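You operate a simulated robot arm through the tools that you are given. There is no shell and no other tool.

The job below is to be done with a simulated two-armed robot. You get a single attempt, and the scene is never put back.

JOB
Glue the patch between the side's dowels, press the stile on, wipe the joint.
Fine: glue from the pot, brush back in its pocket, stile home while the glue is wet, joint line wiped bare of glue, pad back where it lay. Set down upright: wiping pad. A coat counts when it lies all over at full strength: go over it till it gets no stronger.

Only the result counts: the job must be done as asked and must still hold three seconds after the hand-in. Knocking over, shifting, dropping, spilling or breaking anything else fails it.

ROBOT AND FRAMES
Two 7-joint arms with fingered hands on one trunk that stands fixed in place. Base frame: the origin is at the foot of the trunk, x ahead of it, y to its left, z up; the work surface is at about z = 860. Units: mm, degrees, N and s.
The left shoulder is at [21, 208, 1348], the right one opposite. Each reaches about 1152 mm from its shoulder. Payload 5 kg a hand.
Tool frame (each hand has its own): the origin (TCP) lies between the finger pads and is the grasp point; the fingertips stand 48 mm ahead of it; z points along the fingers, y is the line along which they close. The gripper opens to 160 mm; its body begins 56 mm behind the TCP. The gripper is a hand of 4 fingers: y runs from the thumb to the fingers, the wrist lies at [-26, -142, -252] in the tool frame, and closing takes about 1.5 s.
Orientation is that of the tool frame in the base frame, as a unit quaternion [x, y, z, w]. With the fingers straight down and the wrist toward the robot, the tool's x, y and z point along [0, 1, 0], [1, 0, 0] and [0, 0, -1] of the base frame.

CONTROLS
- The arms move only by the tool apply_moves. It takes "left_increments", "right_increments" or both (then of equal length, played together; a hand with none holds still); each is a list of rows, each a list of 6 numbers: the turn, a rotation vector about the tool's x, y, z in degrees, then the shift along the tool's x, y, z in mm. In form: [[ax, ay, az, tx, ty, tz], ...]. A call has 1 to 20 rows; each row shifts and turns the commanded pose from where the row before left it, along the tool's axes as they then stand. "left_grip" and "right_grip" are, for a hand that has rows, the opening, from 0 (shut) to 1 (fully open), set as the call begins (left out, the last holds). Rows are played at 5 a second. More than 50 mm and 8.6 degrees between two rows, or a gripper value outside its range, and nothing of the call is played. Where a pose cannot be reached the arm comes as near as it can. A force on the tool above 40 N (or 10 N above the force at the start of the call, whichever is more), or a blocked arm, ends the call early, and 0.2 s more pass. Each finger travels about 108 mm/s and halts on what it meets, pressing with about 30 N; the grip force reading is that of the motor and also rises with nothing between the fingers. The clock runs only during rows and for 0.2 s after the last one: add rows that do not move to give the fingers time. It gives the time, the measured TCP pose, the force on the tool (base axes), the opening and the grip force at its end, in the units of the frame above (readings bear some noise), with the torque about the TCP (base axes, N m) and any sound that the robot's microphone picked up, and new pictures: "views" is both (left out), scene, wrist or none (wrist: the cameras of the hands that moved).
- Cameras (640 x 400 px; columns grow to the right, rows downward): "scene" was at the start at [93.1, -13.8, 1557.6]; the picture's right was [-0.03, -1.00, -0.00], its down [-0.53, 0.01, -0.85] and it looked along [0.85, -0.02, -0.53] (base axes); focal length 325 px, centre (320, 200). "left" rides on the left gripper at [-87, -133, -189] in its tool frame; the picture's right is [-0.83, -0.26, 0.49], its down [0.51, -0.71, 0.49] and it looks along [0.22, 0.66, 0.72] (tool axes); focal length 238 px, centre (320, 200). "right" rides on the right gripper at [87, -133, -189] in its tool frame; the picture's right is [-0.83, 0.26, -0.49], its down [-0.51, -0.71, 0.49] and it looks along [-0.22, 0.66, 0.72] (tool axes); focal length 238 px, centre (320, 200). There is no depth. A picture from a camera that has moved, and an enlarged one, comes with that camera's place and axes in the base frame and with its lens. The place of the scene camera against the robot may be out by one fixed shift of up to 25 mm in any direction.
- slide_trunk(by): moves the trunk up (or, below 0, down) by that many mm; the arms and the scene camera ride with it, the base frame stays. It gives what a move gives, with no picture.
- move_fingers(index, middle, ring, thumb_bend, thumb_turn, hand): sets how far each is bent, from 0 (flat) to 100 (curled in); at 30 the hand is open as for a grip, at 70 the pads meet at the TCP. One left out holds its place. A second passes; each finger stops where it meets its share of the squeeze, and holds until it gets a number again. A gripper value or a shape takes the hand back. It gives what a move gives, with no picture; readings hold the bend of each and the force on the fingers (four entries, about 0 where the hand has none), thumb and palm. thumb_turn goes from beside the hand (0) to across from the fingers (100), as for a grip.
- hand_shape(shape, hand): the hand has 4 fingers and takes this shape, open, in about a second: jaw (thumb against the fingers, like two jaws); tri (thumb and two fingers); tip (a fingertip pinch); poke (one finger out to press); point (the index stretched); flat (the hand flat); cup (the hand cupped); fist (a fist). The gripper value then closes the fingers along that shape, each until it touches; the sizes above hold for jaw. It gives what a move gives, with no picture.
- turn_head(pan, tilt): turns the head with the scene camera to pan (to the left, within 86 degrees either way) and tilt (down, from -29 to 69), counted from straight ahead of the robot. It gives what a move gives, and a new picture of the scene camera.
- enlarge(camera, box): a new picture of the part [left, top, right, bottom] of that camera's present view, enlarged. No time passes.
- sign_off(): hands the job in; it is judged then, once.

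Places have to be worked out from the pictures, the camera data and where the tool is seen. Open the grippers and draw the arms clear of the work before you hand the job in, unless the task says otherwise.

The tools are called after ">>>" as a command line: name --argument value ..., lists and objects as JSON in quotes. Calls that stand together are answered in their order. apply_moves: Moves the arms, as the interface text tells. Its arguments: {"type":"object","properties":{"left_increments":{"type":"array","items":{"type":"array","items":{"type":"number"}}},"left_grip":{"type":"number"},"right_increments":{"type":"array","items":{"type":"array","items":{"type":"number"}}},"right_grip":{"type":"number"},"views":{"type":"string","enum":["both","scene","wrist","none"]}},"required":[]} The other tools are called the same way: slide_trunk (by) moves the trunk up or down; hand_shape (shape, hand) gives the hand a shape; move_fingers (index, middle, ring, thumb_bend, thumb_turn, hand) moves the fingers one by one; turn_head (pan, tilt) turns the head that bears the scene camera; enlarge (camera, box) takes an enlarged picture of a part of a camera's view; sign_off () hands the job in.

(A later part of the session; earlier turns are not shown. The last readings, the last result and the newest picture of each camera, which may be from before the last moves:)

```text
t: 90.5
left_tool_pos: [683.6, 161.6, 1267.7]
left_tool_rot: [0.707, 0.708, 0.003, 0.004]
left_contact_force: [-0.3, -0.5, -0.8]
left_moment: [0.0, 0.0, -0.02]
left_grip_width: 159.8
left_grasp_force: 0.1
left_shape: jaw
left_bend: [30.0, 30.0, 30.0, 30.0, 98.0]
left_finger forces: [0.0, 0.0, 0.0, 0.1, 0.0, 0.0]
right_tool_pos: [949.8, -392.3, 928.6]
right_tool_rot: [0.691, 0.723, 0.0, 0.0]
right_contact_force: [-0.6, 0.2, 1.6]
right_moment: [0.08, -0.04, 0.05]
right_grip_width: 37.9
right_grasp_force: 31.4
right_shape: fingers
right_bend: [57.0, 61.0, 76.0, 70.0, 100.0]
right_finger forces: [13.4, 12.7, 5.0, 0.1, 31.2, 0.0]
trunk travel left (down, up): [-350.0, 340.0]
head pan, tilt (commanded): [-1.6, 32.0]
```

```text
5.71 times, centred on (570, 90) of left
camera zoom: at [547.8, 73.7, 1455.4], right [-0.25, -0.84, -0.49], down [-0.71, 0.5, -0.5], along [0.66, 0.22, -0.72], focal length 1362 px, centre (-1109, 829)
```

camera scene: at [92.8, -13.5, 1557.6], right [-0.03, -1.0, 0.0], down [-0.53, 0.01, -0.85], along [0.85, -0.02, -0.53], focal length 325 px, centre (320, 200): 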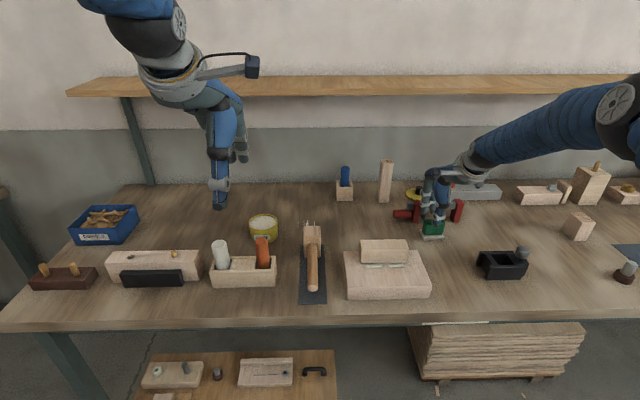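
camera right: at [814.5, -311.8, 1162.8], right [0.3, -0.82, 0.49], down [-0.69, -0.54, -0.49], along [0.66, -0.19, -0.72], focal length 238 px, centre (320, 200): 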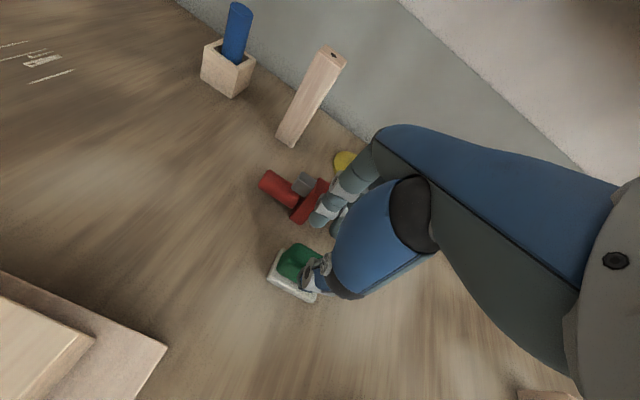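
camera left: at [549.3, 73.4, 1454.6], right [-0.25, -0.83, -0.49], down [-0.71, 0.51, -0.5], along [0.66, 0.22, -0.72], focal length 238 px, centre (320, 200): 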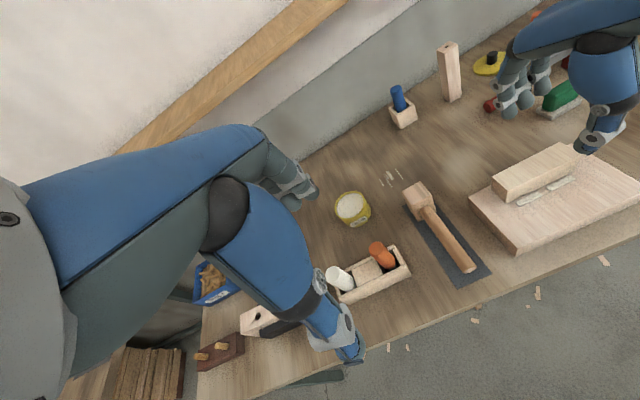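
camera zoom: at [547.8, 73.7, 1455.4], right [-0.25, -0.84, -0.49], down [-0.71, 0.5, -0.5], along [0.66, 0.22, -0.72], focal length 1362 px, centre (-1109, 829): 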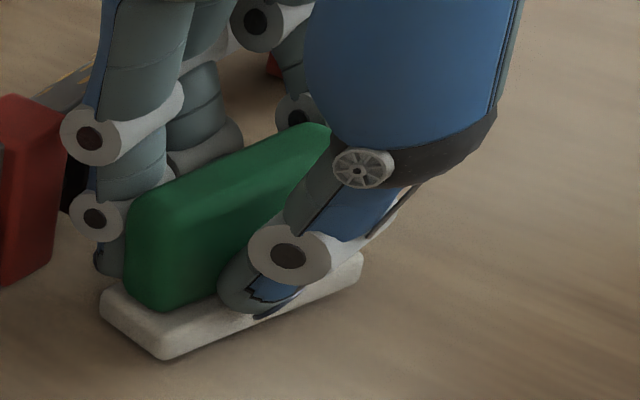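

The grip on the handle is firm (thumb against index and middle, ring round the end), and the pad's +y end projects clear of the fingers. I lift the pad straight up, then draw it back from the clamp.

>>> apply_moves --right_increments '[[0, 0, 0, 0, 0, -10], [0, 0, 0, 0, 0, -20], [0, 0, 0, 0, 0, -40], [0, 0, 0, 0, 0, -40], [0, 0, 0, 0, -30, -40], [0, 0, 0, 0, -40, 0], [0, 0, 0, 0, 0, 0]]' --views "both"

>>> enlarge --camera "scene" --box '[400, 150, 480, 230]'

>>> enlarge --camera "left" --box '[520, 20, 640, 140]'

```text
t: 92.1
left_tool_pos: [684.4, 161.1, 1266.0]
left_tool_rot: [0.706, 0.708, 0.002, 0.002]
left_contact_force: [0.3, 0.7, -0.4]
left_moment: [-0.02, 0.08, -0.04]
left_grip_width: 159.6
left_grasp_force: 0.0
left_shape: jaw
left_bend: [30.0, 30.0, 30.0, 30.0, 98.0]
left_finger forces: [0.0, 0.1, 0.1, 0.0, 0.0, 0.1]
right_tool_pos: [881.5, -395.2, 1076.4]
right_tool_rot: [0.691, 0.723, -0.001, -0.001]
right_contact_force: [-0.1, -1.0, -1.2]
right_moment: [-0.04, 0.05, 0.0]
right_grip_width: 37.6
right_grasp_force: 30.1
right_shape: fingers
right_bend: [57.0, 62.0, 76.0, 70.0, 100.0]
right_finger forces: [13.5, 13.0, 4.2, 0.0, 29.8, 0.1]
trunk travel left (down, up): [-350.0, 340.0]
head pan, tilt (commanded): [-1.6, 32.0]
camera scene: at [94.7, -13.5, 1557.4], right [-0.03, -1.0, 0.0], down [-0.53, 0.01, -0.85], along [0.85, -0.02, -0.53], focal length 325 px, centre (320, 200)
camera right: at [746.0, -316.9, 1265.2], right [0.3, -0.82, 0.49], down [-0.69, -0.54, -0.49], along [0.66, -0.19, -0.73], focal length 238 px, centre (320, 200)
```

scene: 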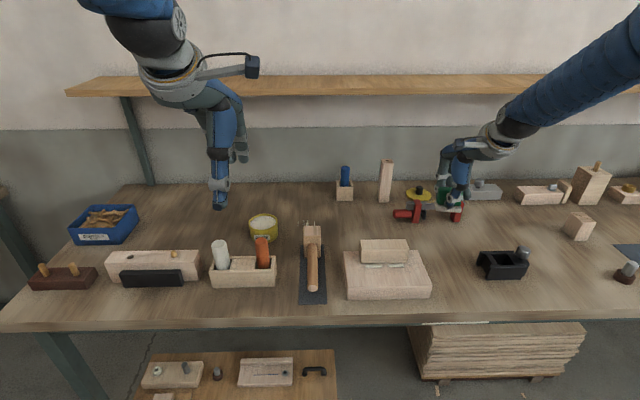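
right: 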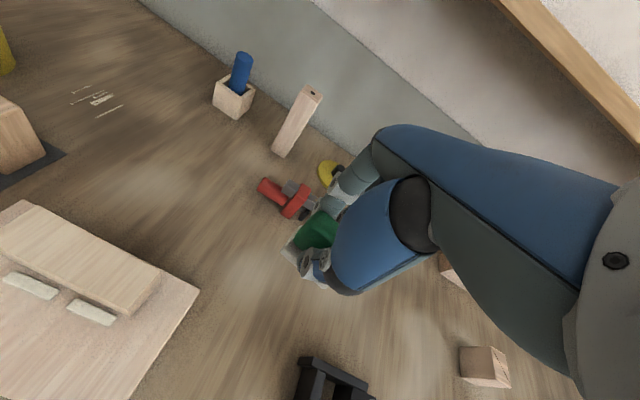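

```text
5.00 times, centred on (440, 190) of scene
camera zoom: at [94.7, -13.5, 1557.4], right [-0.03, -1.0, 0.0], down [-0.53, 0.01, -0.85], along [0.85, -0.02, -0.53], focal length 1624 px, centre (-280, 250)
```

zoom: 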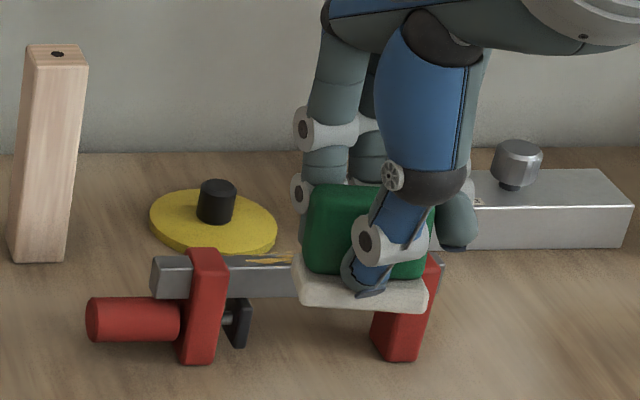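

```text
3.33 times, centred on (580, 80) of left
camera zoom: at [549.3, 73.9, 1454.7], right [-0.25, -0.84, -0.49], down [-0.71, 0.5, -0.5], along [0.66, 0.22, -0.72], focal length 794 px, centre (-547, 600)
```

zoom: 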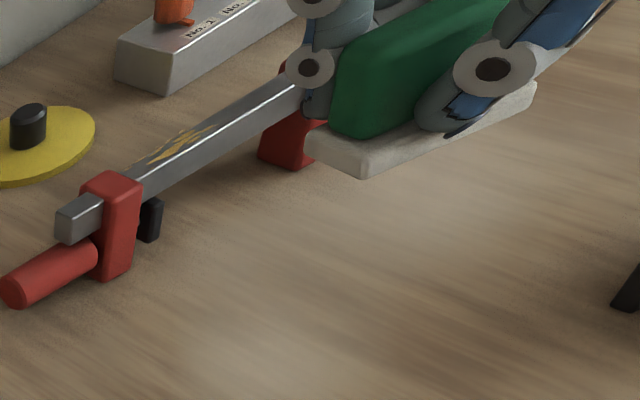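

The clamp is exactly where it was, and the pad is held level. To wipe along the stile I need the pad's free (+y) end facing the stile, so I rotate the hand by −82.5° about the vertical and see whether the arm can do it.

>>> apply_moves --right_increments '[[0, 0, 8.25, 0, 0, 0], [0, 0, 8.25, 0, 0, 0], [0, 0, 8.25, 0, 0, 0], [0, 0, 8.25, 0, 0, 0], [0, 0, 8.25, 0, 0, 0], [0, 0, 0, 0, 0, 0]]' --views "scene"

```text
t: 93.5
left_tool_pos: [683.3, 159.8, 1265.9]
left_tool_rot: [0.706, 0.708, 0.004, 0.003]
left_contact_force: [-0.1, -0.3, -0.2]
left_moment: [0.05, -0.01, 0.0]
left_grip_width: 159.9
left_grasp_force: 0.1
left_shape: jaw
left_bend: [30.0, 30.0, 30.0, 30.0, 98.0]
left_finger forces: [0.0, 0.1, 0.0, 0.0, 0.0, 0.1]
right_tool_pos: [881.3, -395.8, 1078.6]
right_tool_rot: [0.902, 0.432, -0.001, 0.0]
right_contact_force: [-0.2, -0.3, -1.0]
right_moment: [0.02, -0.03, 0.02]
right_grip_width: 37.9
right_grasp_force: 29.6
right_shape: fingers
right_bend: [57.0, 61.0, 76.0, 70.0, 100.0]
right_finger forces: [13.7, 11.9, 3.9, 0.0, 29.8, 0.0]
trunk travel left (down, up): [-350.0, 340.0]
head pan, tilt (commanded): [-1.6, 32.0]
camera scene: at [93.1, -14.4, 1557.6], right [-0.03, -1.0, 0.0], down [-0.53, 0.02, -0.85], along [0.85, -0.02, -0.53], focal length 325 px, centre (320, 200)
```

scene: 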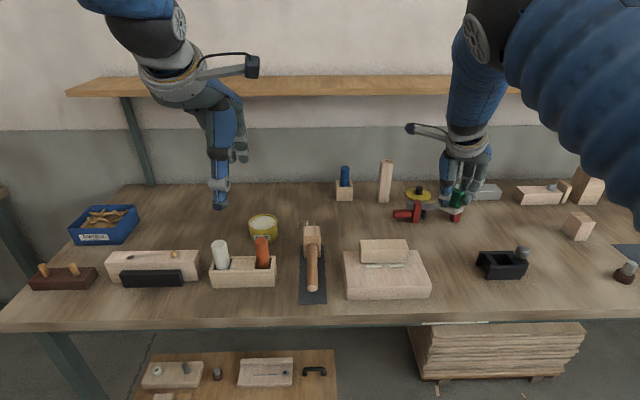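

Half the turn went without trouble; I do the other half.

>>> apply_moves --right_increments '[[0, 0, 8.25, 0, 0, 0], [0, 0, 8.25, 0, 0, 0], [0, 0, 8.25, 0, 0, 0], [0, 0, 8.25, 0, 0, 0], [0, 0, 8.25, 0, 0, 0], [0, 0, 0, 0, 0, 0]]' --views "both"

>>> enlarge --camera "scene" --box '[410, 140, 500, 240]'

```text
t: 94.9
left_tool_pos: [683.0, 161.7, 1266.7]
left_tool_rot: [0.706, 0.708, 0.002, 0.003]
left_contact_force: [-0.4, 0.0, -0.4]
left_moment: [-0.04, -0.04, 0.0]
left_grip_width: 159.9
left_grasp_force: 0.1
left_shape: jaw
left_bend: [30.0, 30.0, 30.0, 30.0, 98.0]
left_finger forces: [0.0, 0.1, 0.0, 0.0, 0.1, 0.1]
right_tool_pos: [882.1, -393.3, 1079.4]
right_tool_rot: [0.996, 0.086, 0.0, -0.001]
right_contact_force: [-0.7, 0.2, -0.4]
right_moment: [0.05, -0.02, -0.03]
right_grip_width: 38.1
right_grasp_force: 29.6
right_shape: fingers
right_bend: [57.0, 61.0, 76.0, 70.0, 100.0]
right_finger forces: [13.7, 11.9, 3.8, 0.1, 29.8, 0.1]
trunk travel left (down, up): [-350.0, 340.0]
head pan, tilt (commanded): [-1.6, 32.0]
camera scene: at [92.8, -13.3, 1557.6], right [-0.03, -1.0, 0.0], down [-0.53, 0.01, -0.85], along [0.85, -0.02, -0.53], focal length 325 px, centre (320, 200)
camera right: at [943.4, -249.2, 1267.1], right [-0.78, -0.4, 0.49], down [-0.62, 0.61, -0.49], along [-0.1, -0.68, -0.72], focal length 238 px, centre (320, 200)
```

scene: 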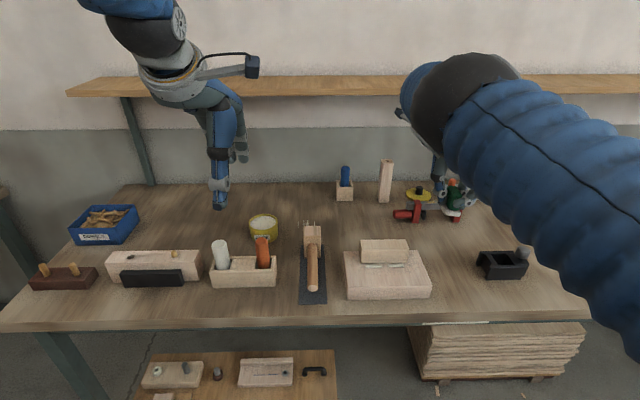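
right: 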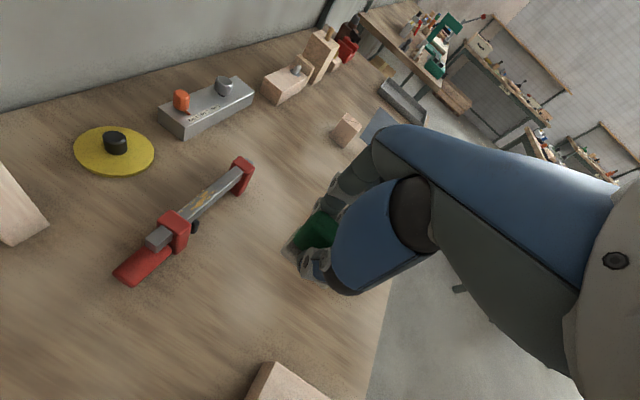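

```text
4.00 times, centred on (455, 190) of scene
camera zoom: at [92.8, -13.3, 1557.6], right [-0.03, -1.0, 0.0], down [-0.53, 0.01, -0.85], along [0.85, -0.02, -0.53], focal length 1300 px, centre (-220, 240)
```

zoom: 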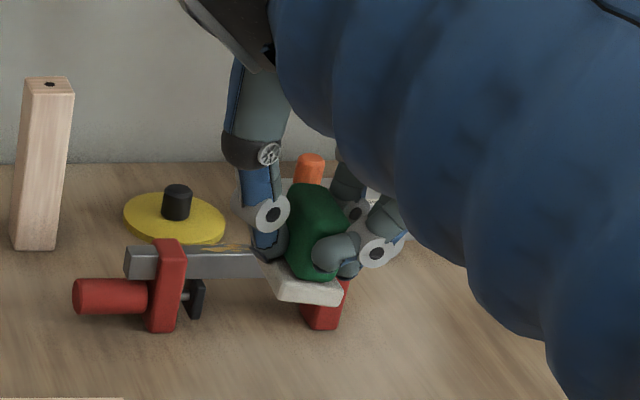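

The arm manages the turned pose: the pad's long axis now points along x with its free end toward +x. I move the left hand farther up-left to make room (its camera still sees the joint), and bring the pad to the left end of the joint, 15 mm short of the stile face and well above the side.

>>> apply_moves --left_increments '[[0, 0, 0, 24.8, -30.8, -16], [0, 0, 0, 24.8, -30.8, -16], [0, 0, 0, 24.8, -30.8, -16], [0, 0, 0, 24.8, -30.8, -16], [0, 0, 0, 0, 0, 0], [0, 0, 0, 0, 0, 0], [0, 0, 0, 0, 0, 0], [0, 0, 0, 0, 0, 0], [0, 0, 0, 0, 0, 0]]' --right_increments '[[0, 0, 0, 0, 0, 0], [0, 0, 0, -14.9, -44.2, 5.4], [0, 0, 0, -14.9, -44.2, 5.4], [0, 0, 0, -14.9, -44.2, 5.4], [0, 0, 0, -14.9, -44.2, 5.4], [0, 0, 0, -14.9, -44.2, 5.4], [0, 0, 0, -14.9, -44.2, 5.4], [0, 0, 0, -14.9, -44.2, 5.4], [0, 0, 0, 0, 0, 0]]' --views "both"

>>> enlarge --camera "left" --box '[440, 70, 640, 230]'

```text
t: 96.9
left_tool_pos: [623.0, 210.5, 1297.0]
left_tool_rot: [0.707, 0.707, 0.003, 0.003]
left_contact_force: [0.8, -1.2, 0.2]
left_moment: [0.04, 0.0, 0.03]
left_grip_width: 159.9
left_grasp_force: 0.1
left_shape: jaw
left_bend: [30.0, 30.0, 30.0, 30.0, 98.0]
left_finger forces: [0.0, 0.0, 0.1, 0.0, 0.0, 0.1]
left hand out of reach, approached as far as the arm can: row 3, 4
right_tool_pos: [722.7, -107.1, 1039.2]
right_tool_rot: [0.996, 0.088, -0.001, -0.001]
right_contact_force: [0.4, -0.3, -1.8]
right_moment: [0.08, -0.01, 0.03]
right_grip_width: 37.9
right_grasp_force: 27.9
right_shape: fingers
right_bend: [57.0, 61.0, 76.0, 70.0, 100.0]
right_finger forces: [13.3, 11.5, 3.5, 0.0, 28.6, 0.0]
trunk travel left (down, up): [-350.0, 340.0]
head pan, tilt (commanded): [-1.6, 32.0]
camera scene: at [93.4, -14.5, 1557.6], right [-0.03, -1.0, 0.0], down [-0.53, 0.02, -0.85], along [0.85, -0.02, -0.53], focal length 325 px, centre (320, 200)
camera right: at [785.1, 37.2, 1227.8], right [-0.78, -0.4, 0.49], down [-0.62, 0.61, -0.49], along [-0.1, -0.68, -0.72], focal length 238 px, centre (320, 200)
camera left: at [487.8, 122.5, 1485.5], right [-0.25, -0.83, -0.49], down [-0.71, 0.51, -0.5], along [0.66, 0.22, -0.72], focal length 238 px, centre (320, 200)
```

scene: 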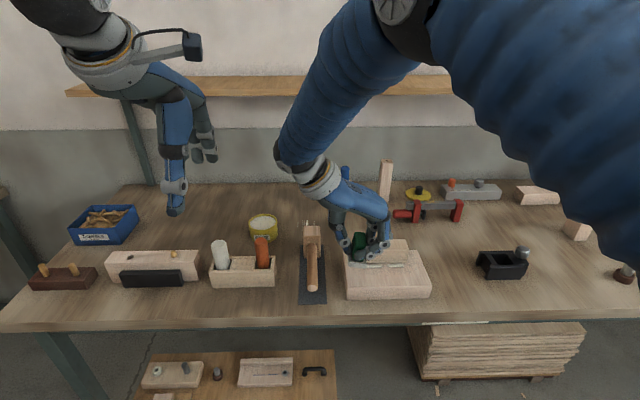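
right: 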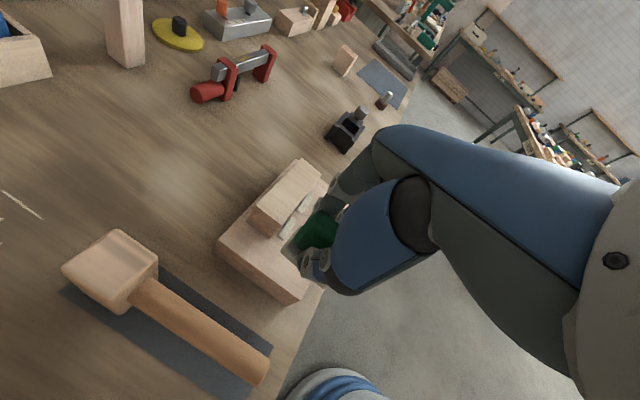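
left: 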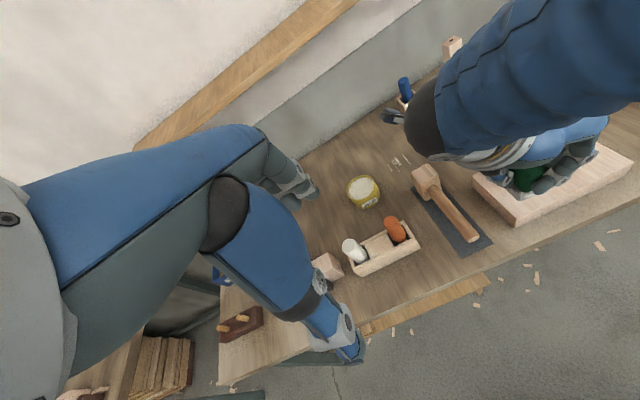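

```text
2.50 times, centred on (540, 150) of left
camera zoom: at [487.8, 122.5, 1485.5], right [-0.25, -0.83, -0.49], down [-0.71, 0.51, -0.5], along [0.66, 0.22, -0.72], focal length 596 px, centre (-230, 325)
```

zoom: 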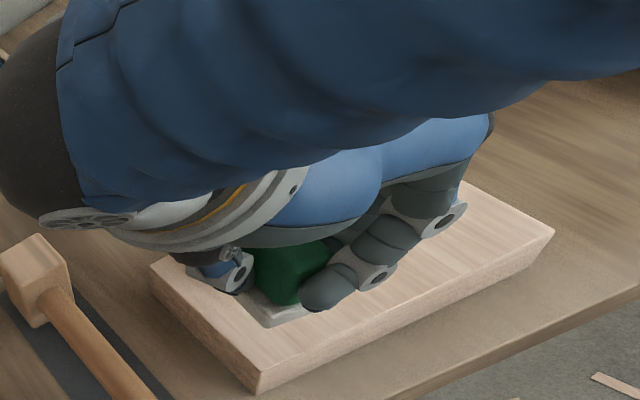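

The left camera is mostly blocked by the forearm, but the scene and right wrist cameras see the pad and the joint. I enlarge both.

>>> enlarge --camera "scene" --box '[325, 215, 445, 305]'

>>> enlarge --camera "right" --box '[230, 150, 350, 310]'

```text
4.44 times, centred on (385, 260) of scene
camera zoom: at [93.4, -14.5, 1557.6], right [-0.03, -1.0, 0.0], down [-0.53, 0.02, -0.85], along [0.85, -0.02, -0.53], focal length 1444 px, centre (31, -67)
```

zoom: 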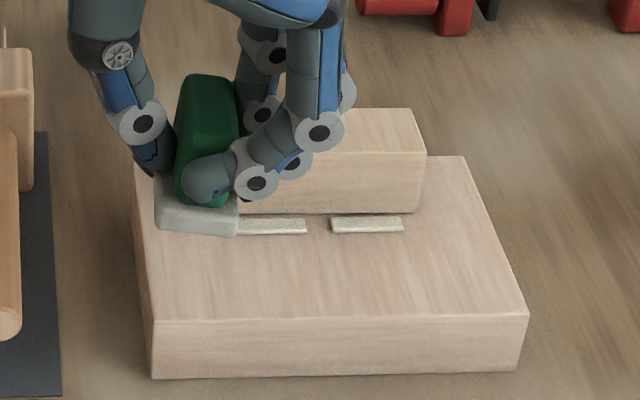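

```text
2.50 times, centred on (290, 230) of right
camera zoom: at [785.1, 37.2, 1227.8], right [-0.78, -0.4, 0.49], down [-0.62, 0.61, -0.49], along [-0.1, -0.68, -0.72], focal length 596 px, centre (395, 125)
```

zoom: 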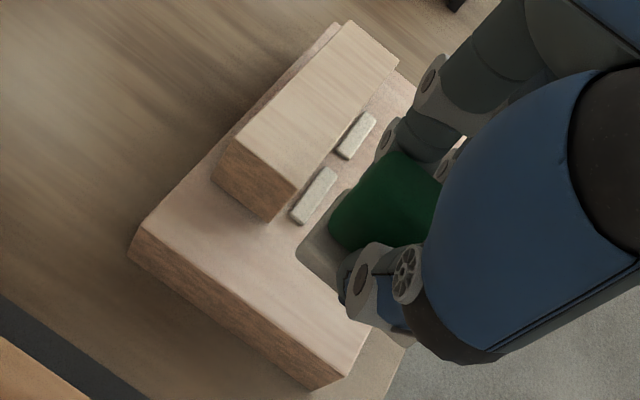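

I zoom in further on the pad's free end in the wrist view to locate it against the stile's front-left corner.

>>> enlarge --camera "right" --box '[270, 190, 340, 270]'

>>> enlarge --camera "scene" --box '[345, 225, 400, 270]'

```text
5.00 times, centred on (305, 230) of right
camera zoom: at [785.1, 37.2, 1227.8], right [-0.78, -0.4, 0.49], down [-0.62, 0.61, -0.49], along [-0.1, -0.68, -0.72], focal length 1192 px, centre (395, 50)
```

zoom: 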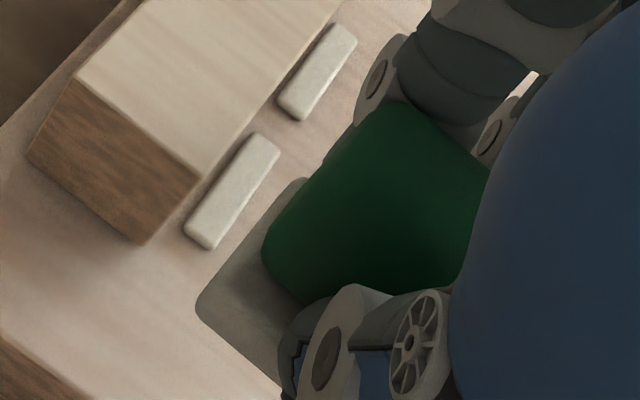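

```text
8.89 times, centred on (372, 248) of scene
camera zoom: at [93.4, -14.5, 1557.6], right [-0.03, -1.0, 0.0], down [-0.53, 0.02, -0.85], along [0.85, -0.02, -0.53], focal length 2888 px, centre (-147, -222)
```

zoom: 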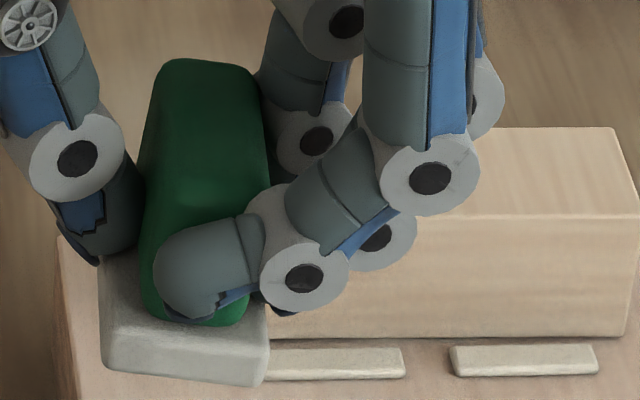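

I need to know whether the pad is level in the grip. I enlarge its near end in the scene view and its base in the wrist view.

>>> enlarge --camera "scene" --box '[348, 225, 378, 260]'

>>> enlarge --camera "left" --box '[505, 155, 565, 195]'

>>> enlarge --camera "right" --box '[285, 215, 330, 260]'

```text
11.43 times, centred on (363, 242) of scene
camera zoom: at [93.4, -14.5, 1557.6], right [-0.03, -1.0, 0.0], down [-0.53, 0.02, -0.85], along [0.85, -0.02, -0.53], focal length 3713 px, centre (-171, -286)
```

zoom: 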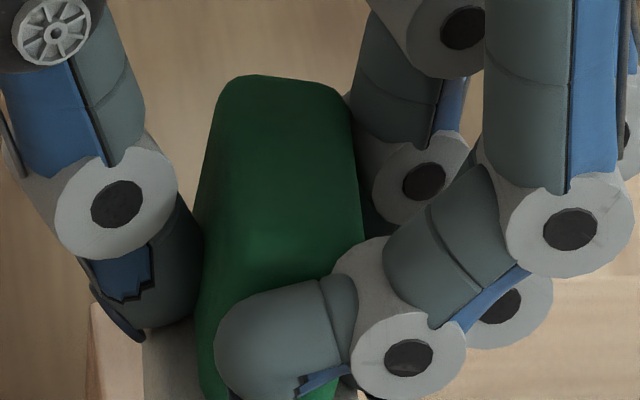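

```text
10.00 times, centred on (535, 175) of left
camera zoom: at [487.8, 122.5, 1485.5], right [-0.25, -0.83, -0.49], down [-0.71, 0.51, -0.5], along [0.66, 0.22, -0.72], focal length 2384 px, centre (-1830, 450)
```

zoom: 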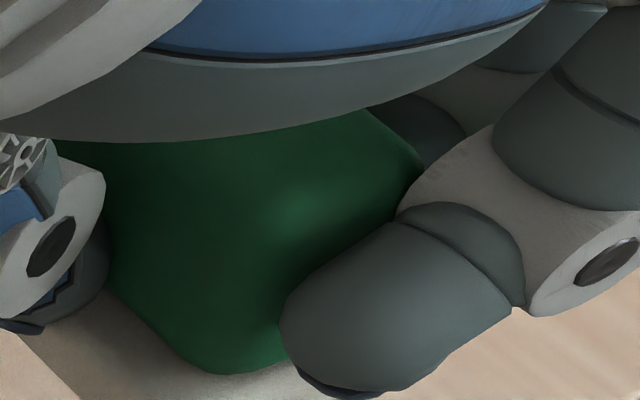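

```text
8.89 times, centred on (308, 238) of right
camera zoom: at [785.1, 37.2, 1227.8], right [-0.78, -0.4, 0.49], down [-0.62, 0.61, -0.49], along [-0.1, -0.68, -0.72], focal length 2119 px, centre (431, -133)
```

zoom: 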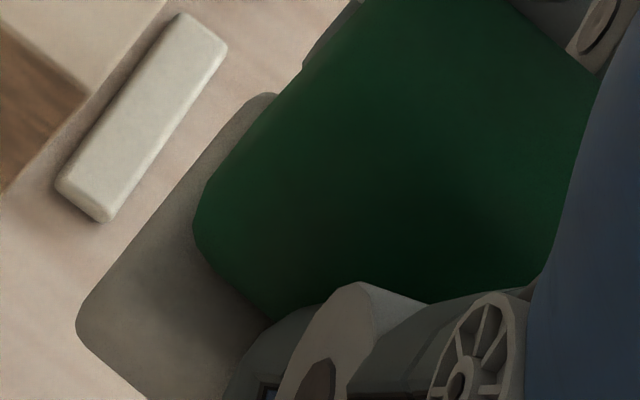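

The pad is yawed about 6° too far. I correct +6° and lower to roughly 10 mm above the side to look again.

>>> apply_moves --right_increments '[[0, 0, -6, 0, 0, 0], [0, 0, 0, 0, 0, 25], [0, 0, 0, 0, 0, 25], [0, 0, 0, 0, 0, 0]]' --views "none"

>>> enlarge --camera "scene" --box '[335, 225, 405, 285]'

>>> enlarge --camera "right" --box '[270, 190, 340, 270]'

```text
t: 97.9
left_tool_pos: [622.4, 211.8, 1296.8]
left_tool_rot: [0.706, 0.708, 0.003, 0.004]
left_contact_force: [-0.8, -0.1, 0.2]
left_moment: [0.01, -0.01, 0.01]
left_grip_width: 160.0
left_grasp_force: 0.1
left_shape: jaw
left_bend: [30.0, 30.0, 30.0, 30.0, 98.0]
left_finger forces: [0.0, 0.0, 0.0, 0.0, 0.0, 0.0]
right_tool_pos: [724.2, -109.0, 990.9]
right_tool_rot: [0.99, 0.141, 0.0, 0.0]
right_contact_force: [-0.5, 0.5, -0.9]
right_moment: [0.02, -0.01, 0.0]
right_grip_width: 37.8
right_grasp_force: 28.7
right_shape: fingers
right_bend: [57.0, 61.0, 76.0, 70.0, 100.0]
right_finger forces: [13.3, 11.5, 3.6, 0.0, 28.6, 0.0]
trunk travel left (down, up): [-350.0, 340.0]
head pan, tilt (commanded): [-1.6, 32.0]
```

```text
6.67 times, centred on (370, 255) of scene
camera zoom: at [92.6, -13.5, 1557.7], right [-0.03, -1.0, 0.0], down [-0.53, 0.01, -0.85], along [0.85, -0.02, -0.53], focal length 2166 px, centre (-13, -167)
```

zoom: 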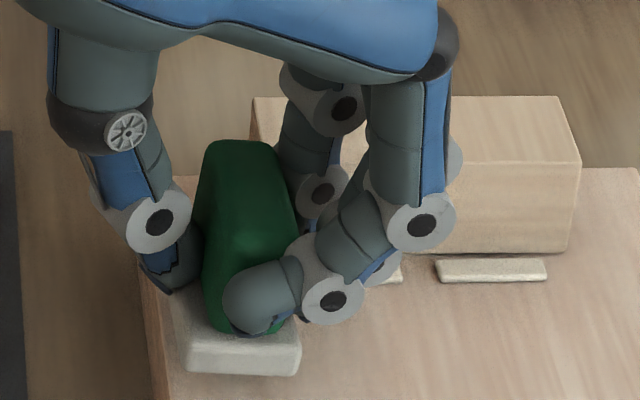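

```text
5.00 times, centred on (305, 230) of right
camera zoom: at [771.0, 41.7, 1178.8], right [-0.73, -0.48, 0.49], down [-0.68, 0.54, -0.49], along [-0.03, -0.69, -0.72], focal length 1192 px, centre (395, 50)
```

zoom: 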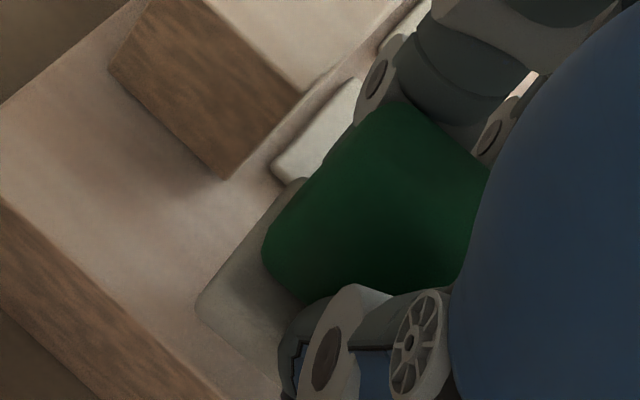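

The pad's free edge is now parallel to the stile face, about 15 mm short of it. I shift it 8 mm to the right (still left of the first bead) and lower it onto the side.

>>> apply_moves --right_increments '[[0, 0, 0, -2.2, 7.7, 0], [0, 0, 0, 0, 0, 5], [0, 0, 0, 0, 0, 3], [0, 0, 0, 0, 0, 2], [0, 0, 0, 0, 0, 0]]' --views "none"

>>> enlarge --camera "scene" --box '[335, 225, 405, 285]'

```text
t: 99.1
left_tool_pos: [623.4, 210.8, 1297.3]
left_tool_rot: [0.706, 0.708, 0.003, 0.004]
left_contact_force: [0.4, -0.4, -0.2]
left_moment: [-0.02, 0.03, 0.03]
left_grip_width: 159.8
left_grasp_force: 0.2
left_shape: jaw
left_bend: [30.0, 30.0, 30.0, 30.0, 98.0]
left_finger forces: [0.1, 0.0, 0.0, 0.1, 0.1, 0.1]
right_tool_pos: [723.6, -116.2, 981.9]
right_tool_rot: [0.99, 0.14, -0.001, 0.0]
right_contact_force: [-0.4, -1.5, -0.2]
right_moment: [0.01, -0.02, 0.01]
right_grip_width: 37.8
right_grasp_force: 28.8
right_shape: fingers
right_bend: [57.0, 61.0, 76.0, 70.0, 100.0]
right_finger forces: [13.3, 11.6, 3.5, 0.1, 28.7, 0.0]
trunk travel left (down, up): [-350.0, 340.0]
head pan, tilt (commanded): [-1.6, 32.0]
```

```text
6.67 times, centred on (370, 255) of scene
camera zoom: at [93.3, -13.5, 1557.6], right [-0.03, -1.0, 0.0], down [-0.53, 0.01, -0.85], along [0.85, -0.02, -0.53], focal length 2166 px, centre (-13, -167)
```

zoom: 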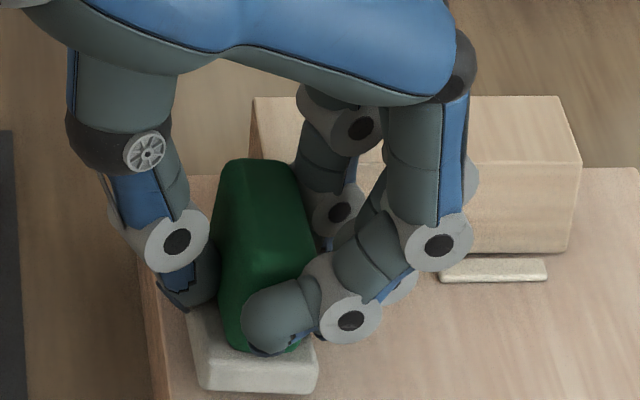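

No contact yet. I lower another 3 mm in small steps to set the pad on the wood.

>>> apply_moves --right_increments '[[0, 0, 0, 0, 0, 1.5], [0, 0, 0, 0, 0, 1.5], [0, 0, 0, 0, 0, 0]]' --views "none"

```text
t: 99.9
left_tool_pos: [623.4, 211.7, 1298.4]
left_tool_rot: [0.706, 0.708, 0.002, 0.003]
left_contact_force: [0.4, -0.4, 0.7]
left_moment: [0.0, -0.01, -0.02]
left_grip_width: 159.8
left_grasp_force: 0.0
left_shape: jaw
left_bend: [30.0, 30.0, 30.0, 30.0, 98.0]
left_finger forces: [0.0, 0.0, 0.0, 0.0, 0.2, 0.2]
right_tool_pos: [724.2, -115.5, 978.0]
right_tool_rot: [0.99, 0.14, -0.001, 0.001]
right_contact_force: [-0.4, 1.2, 4.1]
right_moment: [-0.15, -0.13, 0.0]
right_grip_width: 37.9
right_grasp_force: 29.9
right_shape: fingers
right_bend: [57.0, 61.0, 76.0, 70.0, 100.0]
right_finger forces: [13.0, 12.2, 4.4, 0.0, 29.9, 0.1]
trunk travel left (down, up): [-350.0, 340.0]
head pan, tilt (commanded): [-1.6, 32.0]
```

The pad is on the side with 4 N. I slide it 12 mm toward the stile face in small steps, watching the x force.

>>> apply_moves --right_increments '[[0, 0, 0, 3.84, 1.11, 0], [0, 0, 0, 3.84, 1.11, 0], [0, 0, 0, 3.84, 1.11, 0], [0, 0, 0, 0, 0, 0]]' --views "none"

>>> enlarge --camera "right" --box '[270, 180, 340, 260]'

>>> enlarge --camera "scene" --box '[335, 225, 405, 285]'

```text
t: 100.9
left_tool_pos: [621.0, 210.9, 1297.7]
left_tool_rot: [0.707, 0.708, 0.003, 0.004]
left_contact_force: [-0.2, -0.4, 0.0]
left_moment: [0.02, 0.03, 0.02]
left_grip_width: 159.9
left_grasp_force: 0.1
left_shape: jaw
left_bend: [30.0, 30.0, 30.0, 30.0, 98.0]
left_finger forces: [0.0, 0.0, 0.0, 0.1, 0.0, 0.1]
right_tool_pos: [732.6, -115.7, 977.3]
right_tool_rot: [0.99, 0.14, -0.002, 0.0]
right_contact_force: [-15.4, 0.4, 7.8]
right_moment: [-0.22, 0.13, -0.54]
right_grip_width: 37.5
right_grasp_force: 38.0
right_shape: fingers
right_bend: [57.0, 61.0, 76.0, 70.0, 100.0]
right_finger forces: [25.2, 13.5, 6.0, 0.0, 31.1, 0.0]
trunk travel left (down, up): [-350.0, 340.0]
head pan, tilt (commanded): [-1.6, 32.0]
```

```text
5.00 times, centred on (305, 220) of right
camera zoom: at [780.8, 34.4, 1167.0], right [-0.73, -0.48, 0.49], down [-0.68, 0.54, -0.49], along [-0.03, -0.69, -0.72], focal length 1192 px, centre (395, 100)
```

zoom: 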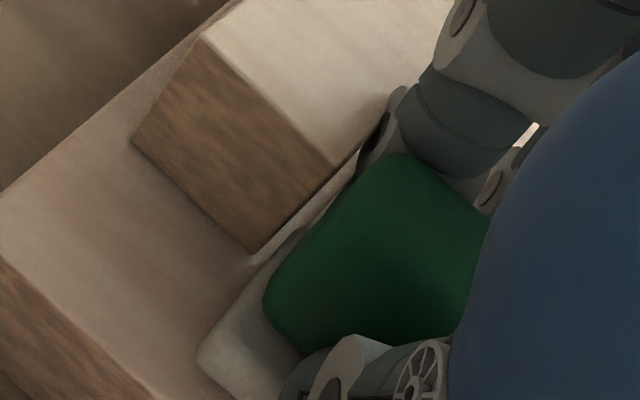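

```text
6.67 times, centred on (370, 255) of scene
camera zoom: at [91.0, -13.2, 1557.7], right [-0.03, -1.0, 0.0], down [-0.53, 0.01, -0.85], along [0.85, -0.02, -0.53], focal length 2166 px, centre (-13, -167)
```

zoom: 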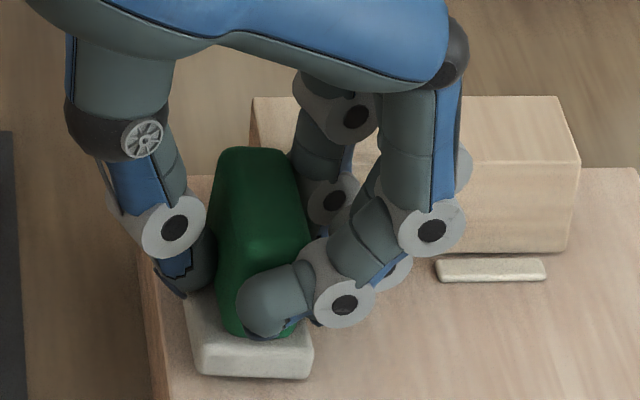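

There is now −15 N in x. I need to see what touches the stile: the pad's end or the index finger. I enlarge the contact zone.

>>> enlarge --camera "right" --box '[280, 185, 330, 235]'

>>> enlarge --camera "scene" --box '[355, 235, 395, 270]'

```text
8.00 times, centred on (305, 210) of right
camera zoom: at [780.8, 34.4, 1167.0], right [-0.73, -0.48, 0.49], down [-0.68, 0.54, -0.49], along [-0.03, -0.69, -0.72], focal length 1907 px, centre (440, 120)
```

zoom: 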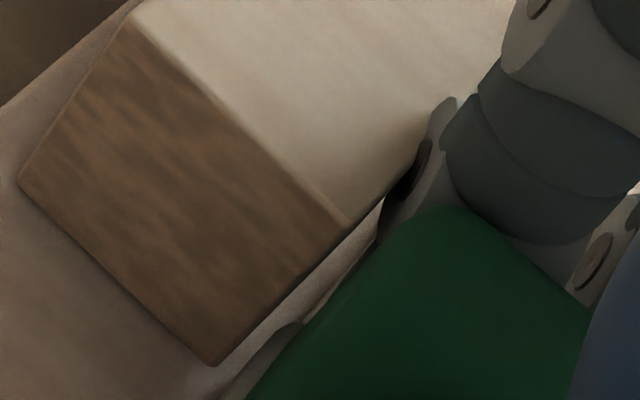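

```text
11.43 times, centred on (375, 252) of scene
camera zoom: at [91.0, -13.2, 1557.7], right [-0.03, -1.0, 0.0], down [-0.53, 0.01, -0.85], along [0.85, -0.02, -0.53], focal length 3713 px, centre (-309, -400)
```

zoom: 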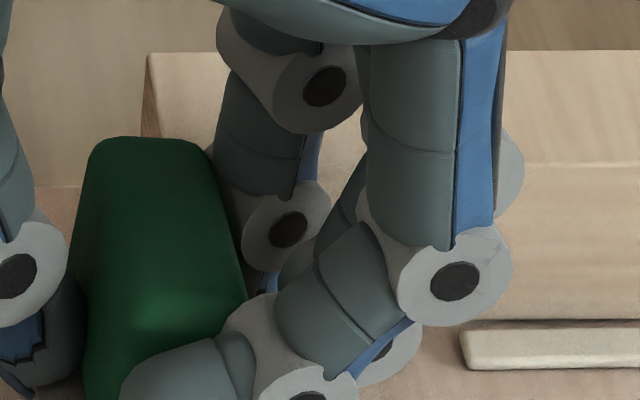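

It is the index finger's joint that touches the stile, with the pad's end still about 6 mm short. I back off and will re-grip the pad here on the side with the hand square to it (yaw −90°), so the pad's end reaches past the fingers.

>>> apply_moves --right_increments '[[0, 0, 0, -3.6, -1.04, 0], [0, 0, 0, -3.6, -1.04, 0], [0, 0, 0, 0, 0, 0]]' --views "none"

>>> move_fingers --hand "right" --index 50 --middle 50 --ring 46 --thumb_bend 58

>>> enlarge --camera "scene" --box '[330, 215, 420, 285]'

>>> enlarge --camera "right" --box '[260, 170, 350, 270]'

```text
t: 101.7
left_tool_pos: [624.4, 211.7, 1297.7]
left_tool_rot: [0.706, 0.708, 0.003, 0.004]
left_contact_force: [-0.5, 0.1, -1.1]
left_moment: [0.0, 0.0, 0.01]
left_grip_width: 159.5
left_grasp_force: 0.0
left_shape: jaw
left_bend: [30.0, 30.0, 30.0, 30.0, 98.0]
left_finger forces: [0.0, 0.0, 0.0, 0.0, 0.0, 0.0]
right_tool_pos: [728.6, -115.2, 979.2]
right_tool_rot: [0.99, 0.14, -0.001, 0.0]
right_contact_force: [1.8, 0.2, 2.8]
right_moment: [-0.07, -0.2, 0.08]
right_grip_width: 37.5
right_grasp_force: 29.6
right_shape: fingers
right_bend: [57.0, 61.0, 76.0, 70.0, 100.0]
right_finger forces: [13.3, 12.5, 4.2, 0.0, 30.1, 0.0]
trunk travel left (down, up): [-350.0, 340.0]
head pan, tilt (commanded): [-1.6, 32.0]
```

```text
t: 102.7
left_tool_pos: [622.4, 210.9, 1296.8]
left_tool_rot: [0.707, 0.707, 0.002, 0.004]
left_contact_force: [0.0, -1.0, -0.2]
left_moment: [0.01, 0.0, 0.01]
left_grip_width: 159.8
left_grasp_force: 0.0
left_shape: jaw
left_bend: [30.0, 30.0, 30.0, 30.0, 98.0]
left_finger forces: [0.0, 0.0, 0.0, 0.0, 0.1, 0.1]
right_tool_pos: [728.1, -115.8, 979.5]
right_tool_rot: [0.99, 0.14, 0.0, 0.0]
right_contact_force: [-0.5, -0.6, -0.3]
right_moment: [-0.02, 0.01, -0.01]
right_grip_width: 76.3
right_grasp_force: 0.0
right_shape: fingers
right_bend: [50.0, 50.0, 46.0, 57.0, 100.0]
right_finger forces: [0.0, 0.1, 0.1, 0.0, 0.1, 0.1]
trunk travel left (down, up): [-350.0, 340.0]
head pan, tilt (commanded): [-1.6, 32.0]
```

```text
5.71 times, centred on (375, 250) of scene
camera zoom: at [93.1, -13.4, 1557.6], right [-0.03, -1.0, 0.0], down [-0.53, 0.01, -0.85], along [0.85, -0.02, -0.53], focal length 1856 px, centre (6, -86)
```

zoom: 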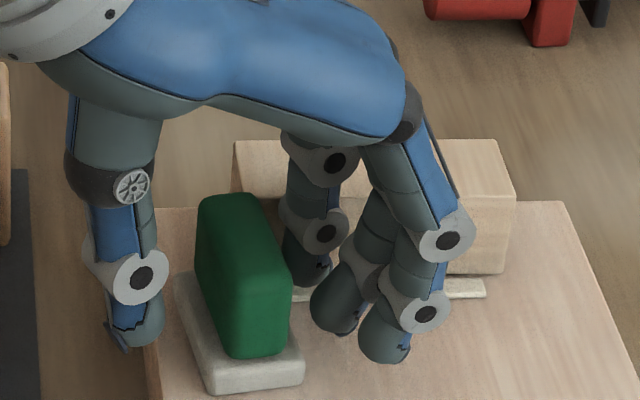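

```text
4.00 times, centred on (305, 220) of right
camera zoom: at [775.1, 34.5, 1166.8], right [-0.73, -0.48, 0.49], down [-0.68, 0.54, -0.49], along [-0.03, -0.69, -0.72], focal length 953 px, centre (380, 120)
```

zoom: 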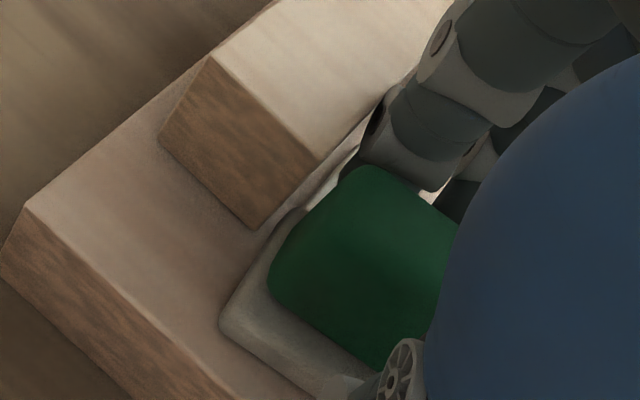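

Released, the pad sits flat on the side, turned about +6° with its end 6–10 mm from the stile. I square the hand to it (yaw −84°) and centre the handle between thumb and fingers.

>>> apply_moves --right_increments '[[0, 0, 5.05, -3.43, 4.5, 0], [0, 0, 5.05, 0, 4.5, 0], [0, 0, 0, 0, 0, 0]]' --views "none"

>>> enlarge --camera "scene" --box '[330, 215, 420, 285]'

>>> enlarge --camera "right" --box '[260, 170, 350, 270]'

```text
t: 103.5
left_tool_pos: [621.7, 209.9, 1297.5]
left_tool_rot: [0.707, 0.707, 0.003, 0.003]
left_contact_force: [-0.4, -0.3, -0.1]
left_moment: [-0.03, -0.03, 0.02]
left_grip_width: 160.0
left_grasp_force: 0.2
left_shape: jaw
left_bend: [30.0, 30.0, 30.0, 30.0, 98.0]
left_finger forces: [0.0, 0.0, 0.1, 0.0, 0.0, 0.0]
right_tool_pos: [726.7, -126.0, 978.4]
right_tool_rot: [0.999, 0.052, -0.001, 0.001]
right_contact_force: [0.0, -1.1, 0.4]
right_moment: [0.0, -0.02, -0.01]
right_grip_width: 76.5
right_grasp_force: 0.0
right_shape: fingers
right_bend: [50.0, 50.0, 46.0, 57.0, 100.0]
right_finger forces: [0.1, 0.0, 0.0, 0.0, 0.1, 0.0]
trunk travel left (down, up): [-350.0, 340.0]
head pan, tilt (commanded): [-1.6, 32.0]
```

```text
5.71 times, centred on (375, 250) of scene
camera zoom: at [92.8, -13.4, 1557.6], right [-0.03, -1.0, 0.0], down [-0.53, 0.01, -0.85], along [0.85, -0.02, -0.53], focal length 1856 px, centre (6, -86)
```

zoom: 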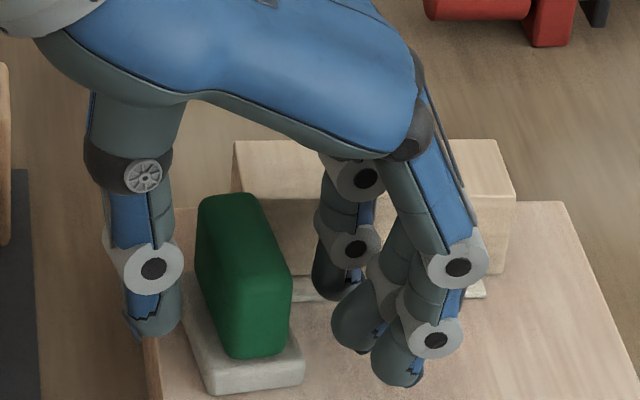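

```text
4.00 times, centred on (305, 220) of right
camera zoom: at [799.9, 14.0, 1166.7], right [-0.8, -0.34, 0.49], down [-0.58, 0.65, -0.49], along [-0.15, -0.67, -0.72], focal length 953 px, centre (380, 120)
```

zoom: 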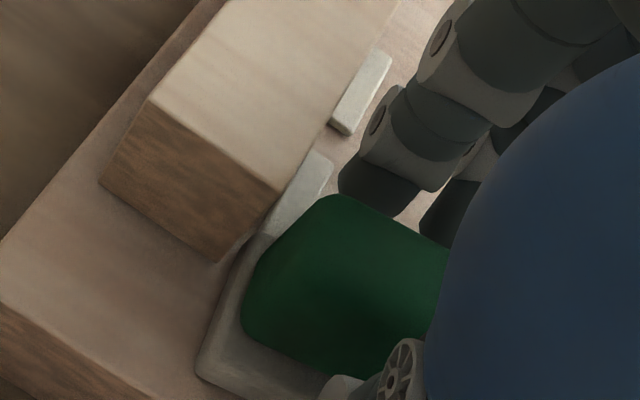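

The handle lies evenly between the thumb and the fingers, with the pad's end clear past the index. I close index, middle and thumb only.

>>> move_fingers --hand "right" --index 78 --middle 78 --thumb_bend 84

>>> enlarge --camera "scene" --box '[330, 215, 420, 285]'

>>> enlarge --camera "right" --box '[260, 170, 350, 270]'

```text
t: 104.5
left_tool_pos: [622.5, 211.0, 1296.6]
left_tool_rot: [0.705, 0.709, 0.002, 0.004]
left_contact_force: [0.2, -0.6, -0.1]
left_moment: [0.02, -0.04, 0.02]
left_grip_width: 159.9
left_grasp_force: 0.1
left_shape: jaw
left_bend: [30.0, 30.0, 30.0, 30.0, 98.0]
left_finger forces: [0.0, 0.0, 0.1, 0.1, 0.0, 0.1]
right_tool_pos: [728.5, -125.6, 978.0]
right_tool_rot: [0.999, 0.052, -0.001, 0.001]
right_contact_force: [1.0, -0.8, 5.6]
right_moment: [-0.2, -0.01, 0.02]
right_grip_width: 36.1
right_grasp_force: 28.4
right_shape: fingers
right_bend: [58.0, 61.0, 46.0, 69.0, 100.0]
right_finger forces: [14.8, 13.3, 0.0, 0.0, 29.5, 0.0]
trunk travel left (down, up): [-350.0, 340.0]
head pan, tilt (commanded): [-1.6, 32.0]
```

```text
5.71 times, centred on (375, 250) of scene
camera zoom: at [92.8, -13.4, 1557.6], right [-0.03, -1.0, 0.0], down [-0.53, 0.01, -0.85], along [0.85, -0.02, -0.53], focal length 1856 px, centre (6, -86)
```

zoom: 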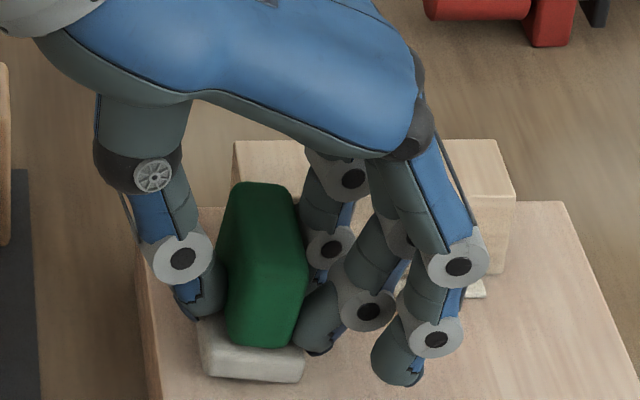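

```text
4.00 times, centred on (305, 220) of right
camera zoom: at [799.9, 14.1, 1166.8], right [-0.8, -0.34, 0.49], down [-0.58, 0.65, -0.49], along [-0.15, -0.68, -0.72], focal length 953 px, centre (380, 120)
```

zoom: 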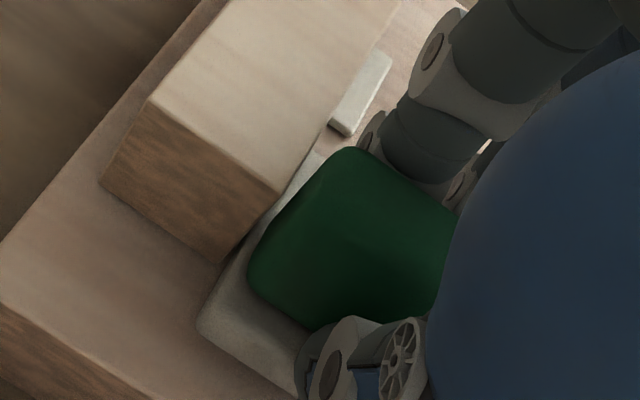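

Gripped, but the fingers turn the pad about −13° relative to the hand, which costs the clearance. I release, shift the hand 8 mm toward the near end of the handle, and re-grip so more of the pad projects past the index finger.

>>> move_fingers --hand "right" --index 51 --middle 51 --thumb_bend 60

>>> apply_moves --right_increments '[[0, 0, 0, -4, -0.4, 0], [0, 0, 0, -4, -0.4, 0], [0, 0, 0, 0, 0, 0]]' --views "none"

>>> enlarge --camera "scene" --box '[330, 215, 420, 285]'

>>> enlarge --camera "right" --box '[260, 170, 350, 270]'

```text
t: 105.5
left_tool_pos: [622.7, 211.7, 1298.5]
left_tool_rot: [0.707, 0.708, 0.003, 0.004]
left_contact_force: [-0.5, 0.2, 0.3]
left_moment: [0.0, -0.01, 0.0]
left_grip_width: 159.7
left_grasp_force: 0.0
left_shape: jaw
left_bend: [30.0, 30.0, 30.0, 30.0, 98.0]
left_finger forces: [0.0, 0.0, 0.0, 0.1, 0.0, 0.0]
right_tool_pos: [726.4, -125.2, 979.2]
right_tool_rot: [0.999, 0.053, -0.001, 0.0]
right_contact_force: [-0.2, 0.2, -0.4]
right_moment: [0.04, -0.01, 0.02]
right_grip_width: 69.0
right_grasp_force: 0.1
right_shape: fingers
right_bend: [51.0, 51.0, 46.0, 60.0, 100.0]
right_finger forces: [0.1, 0.0, 0.0, 0.1, 0.0, 0.0]
trunk travel left (down, up): [-350.0, 340.0]
head pan, tilt (commanded): [-1.6, 32.0]
```

```text
t: 106.3
left_tool_pos: [622.9, 211.2, 1297.7]
left_tool_rot: [0.706, 0.708, 0.002, 0.004]
left_contact_force: [-0.2, 0.0, -0.4]
left_moment: [0.04, 0.01, -0.03]
left_grip_width: 159.8
left_grasp_force: 0.1
left_shape: jaw
left_bend: [30.0, 30.0, 30.0, 30.0, 98.0]
left_finger forces: [0.1, 0.1, 0.0, 0.0, 0.1, 0.0]
right_tool_pos: [720.0, -125.4, 977.8]
right_tool_rot: [0.999, 0.052, -0.001, -0.001]
right_contact_force: [0.6, 0.6, 0.9]
right_moment: [0.01, -0.01, 0.0]
right_grip_width: 68.7
right_grasp_force: 0.1
right_shape: fingers
right_bend: [51.0, 51.0, 46.0, 60.0, 100.0]
right_finger forces: [0.1, 0.0, 0.0, 0.0, 0.0, 0.1]
trunk travel left (down, up): [-350.0, 340.0]
head pan, tilt (commanded): [-1.6, 32.0]
```

```text
5.71 times, centred on (375, 250) of scene
camera zoom: at [93.3, -13.5, 1557.6], right [-0.03, -1.0, 0.0], down [-0.53, 0.01, -0.85], along [0.85, -0.02, -0.53], focal length 1856 px, centre (6, -86)
```

zoom: 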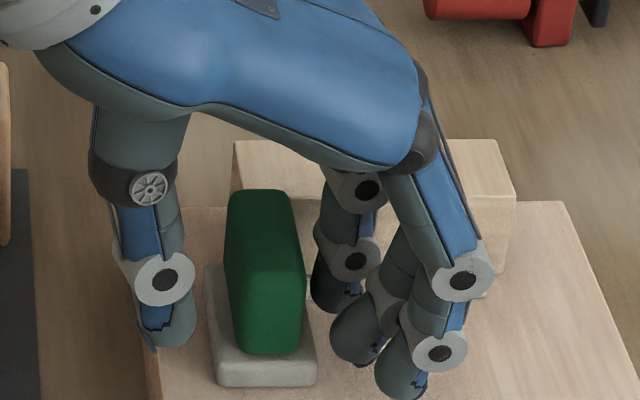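

```text
4.00 times, centred on (305, 220) of right
camera zoom: at [792.3, 14.2, 1166.3], right [-0.8, -0.34, 0.49], down [-0.58, 0.65, -0.49], along [-0.15, -0.68, -0.72], focal length 953 px, centre (380, 120)
```

zoom: 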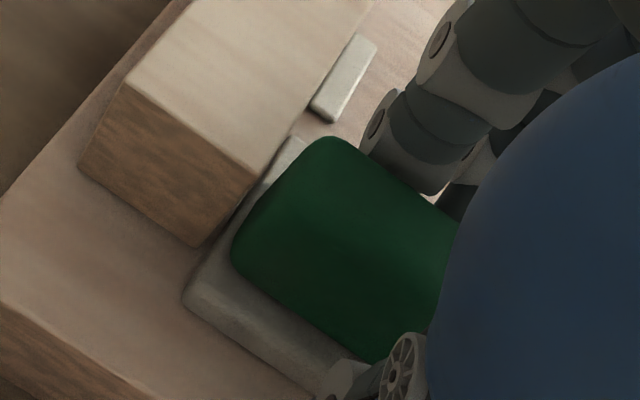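

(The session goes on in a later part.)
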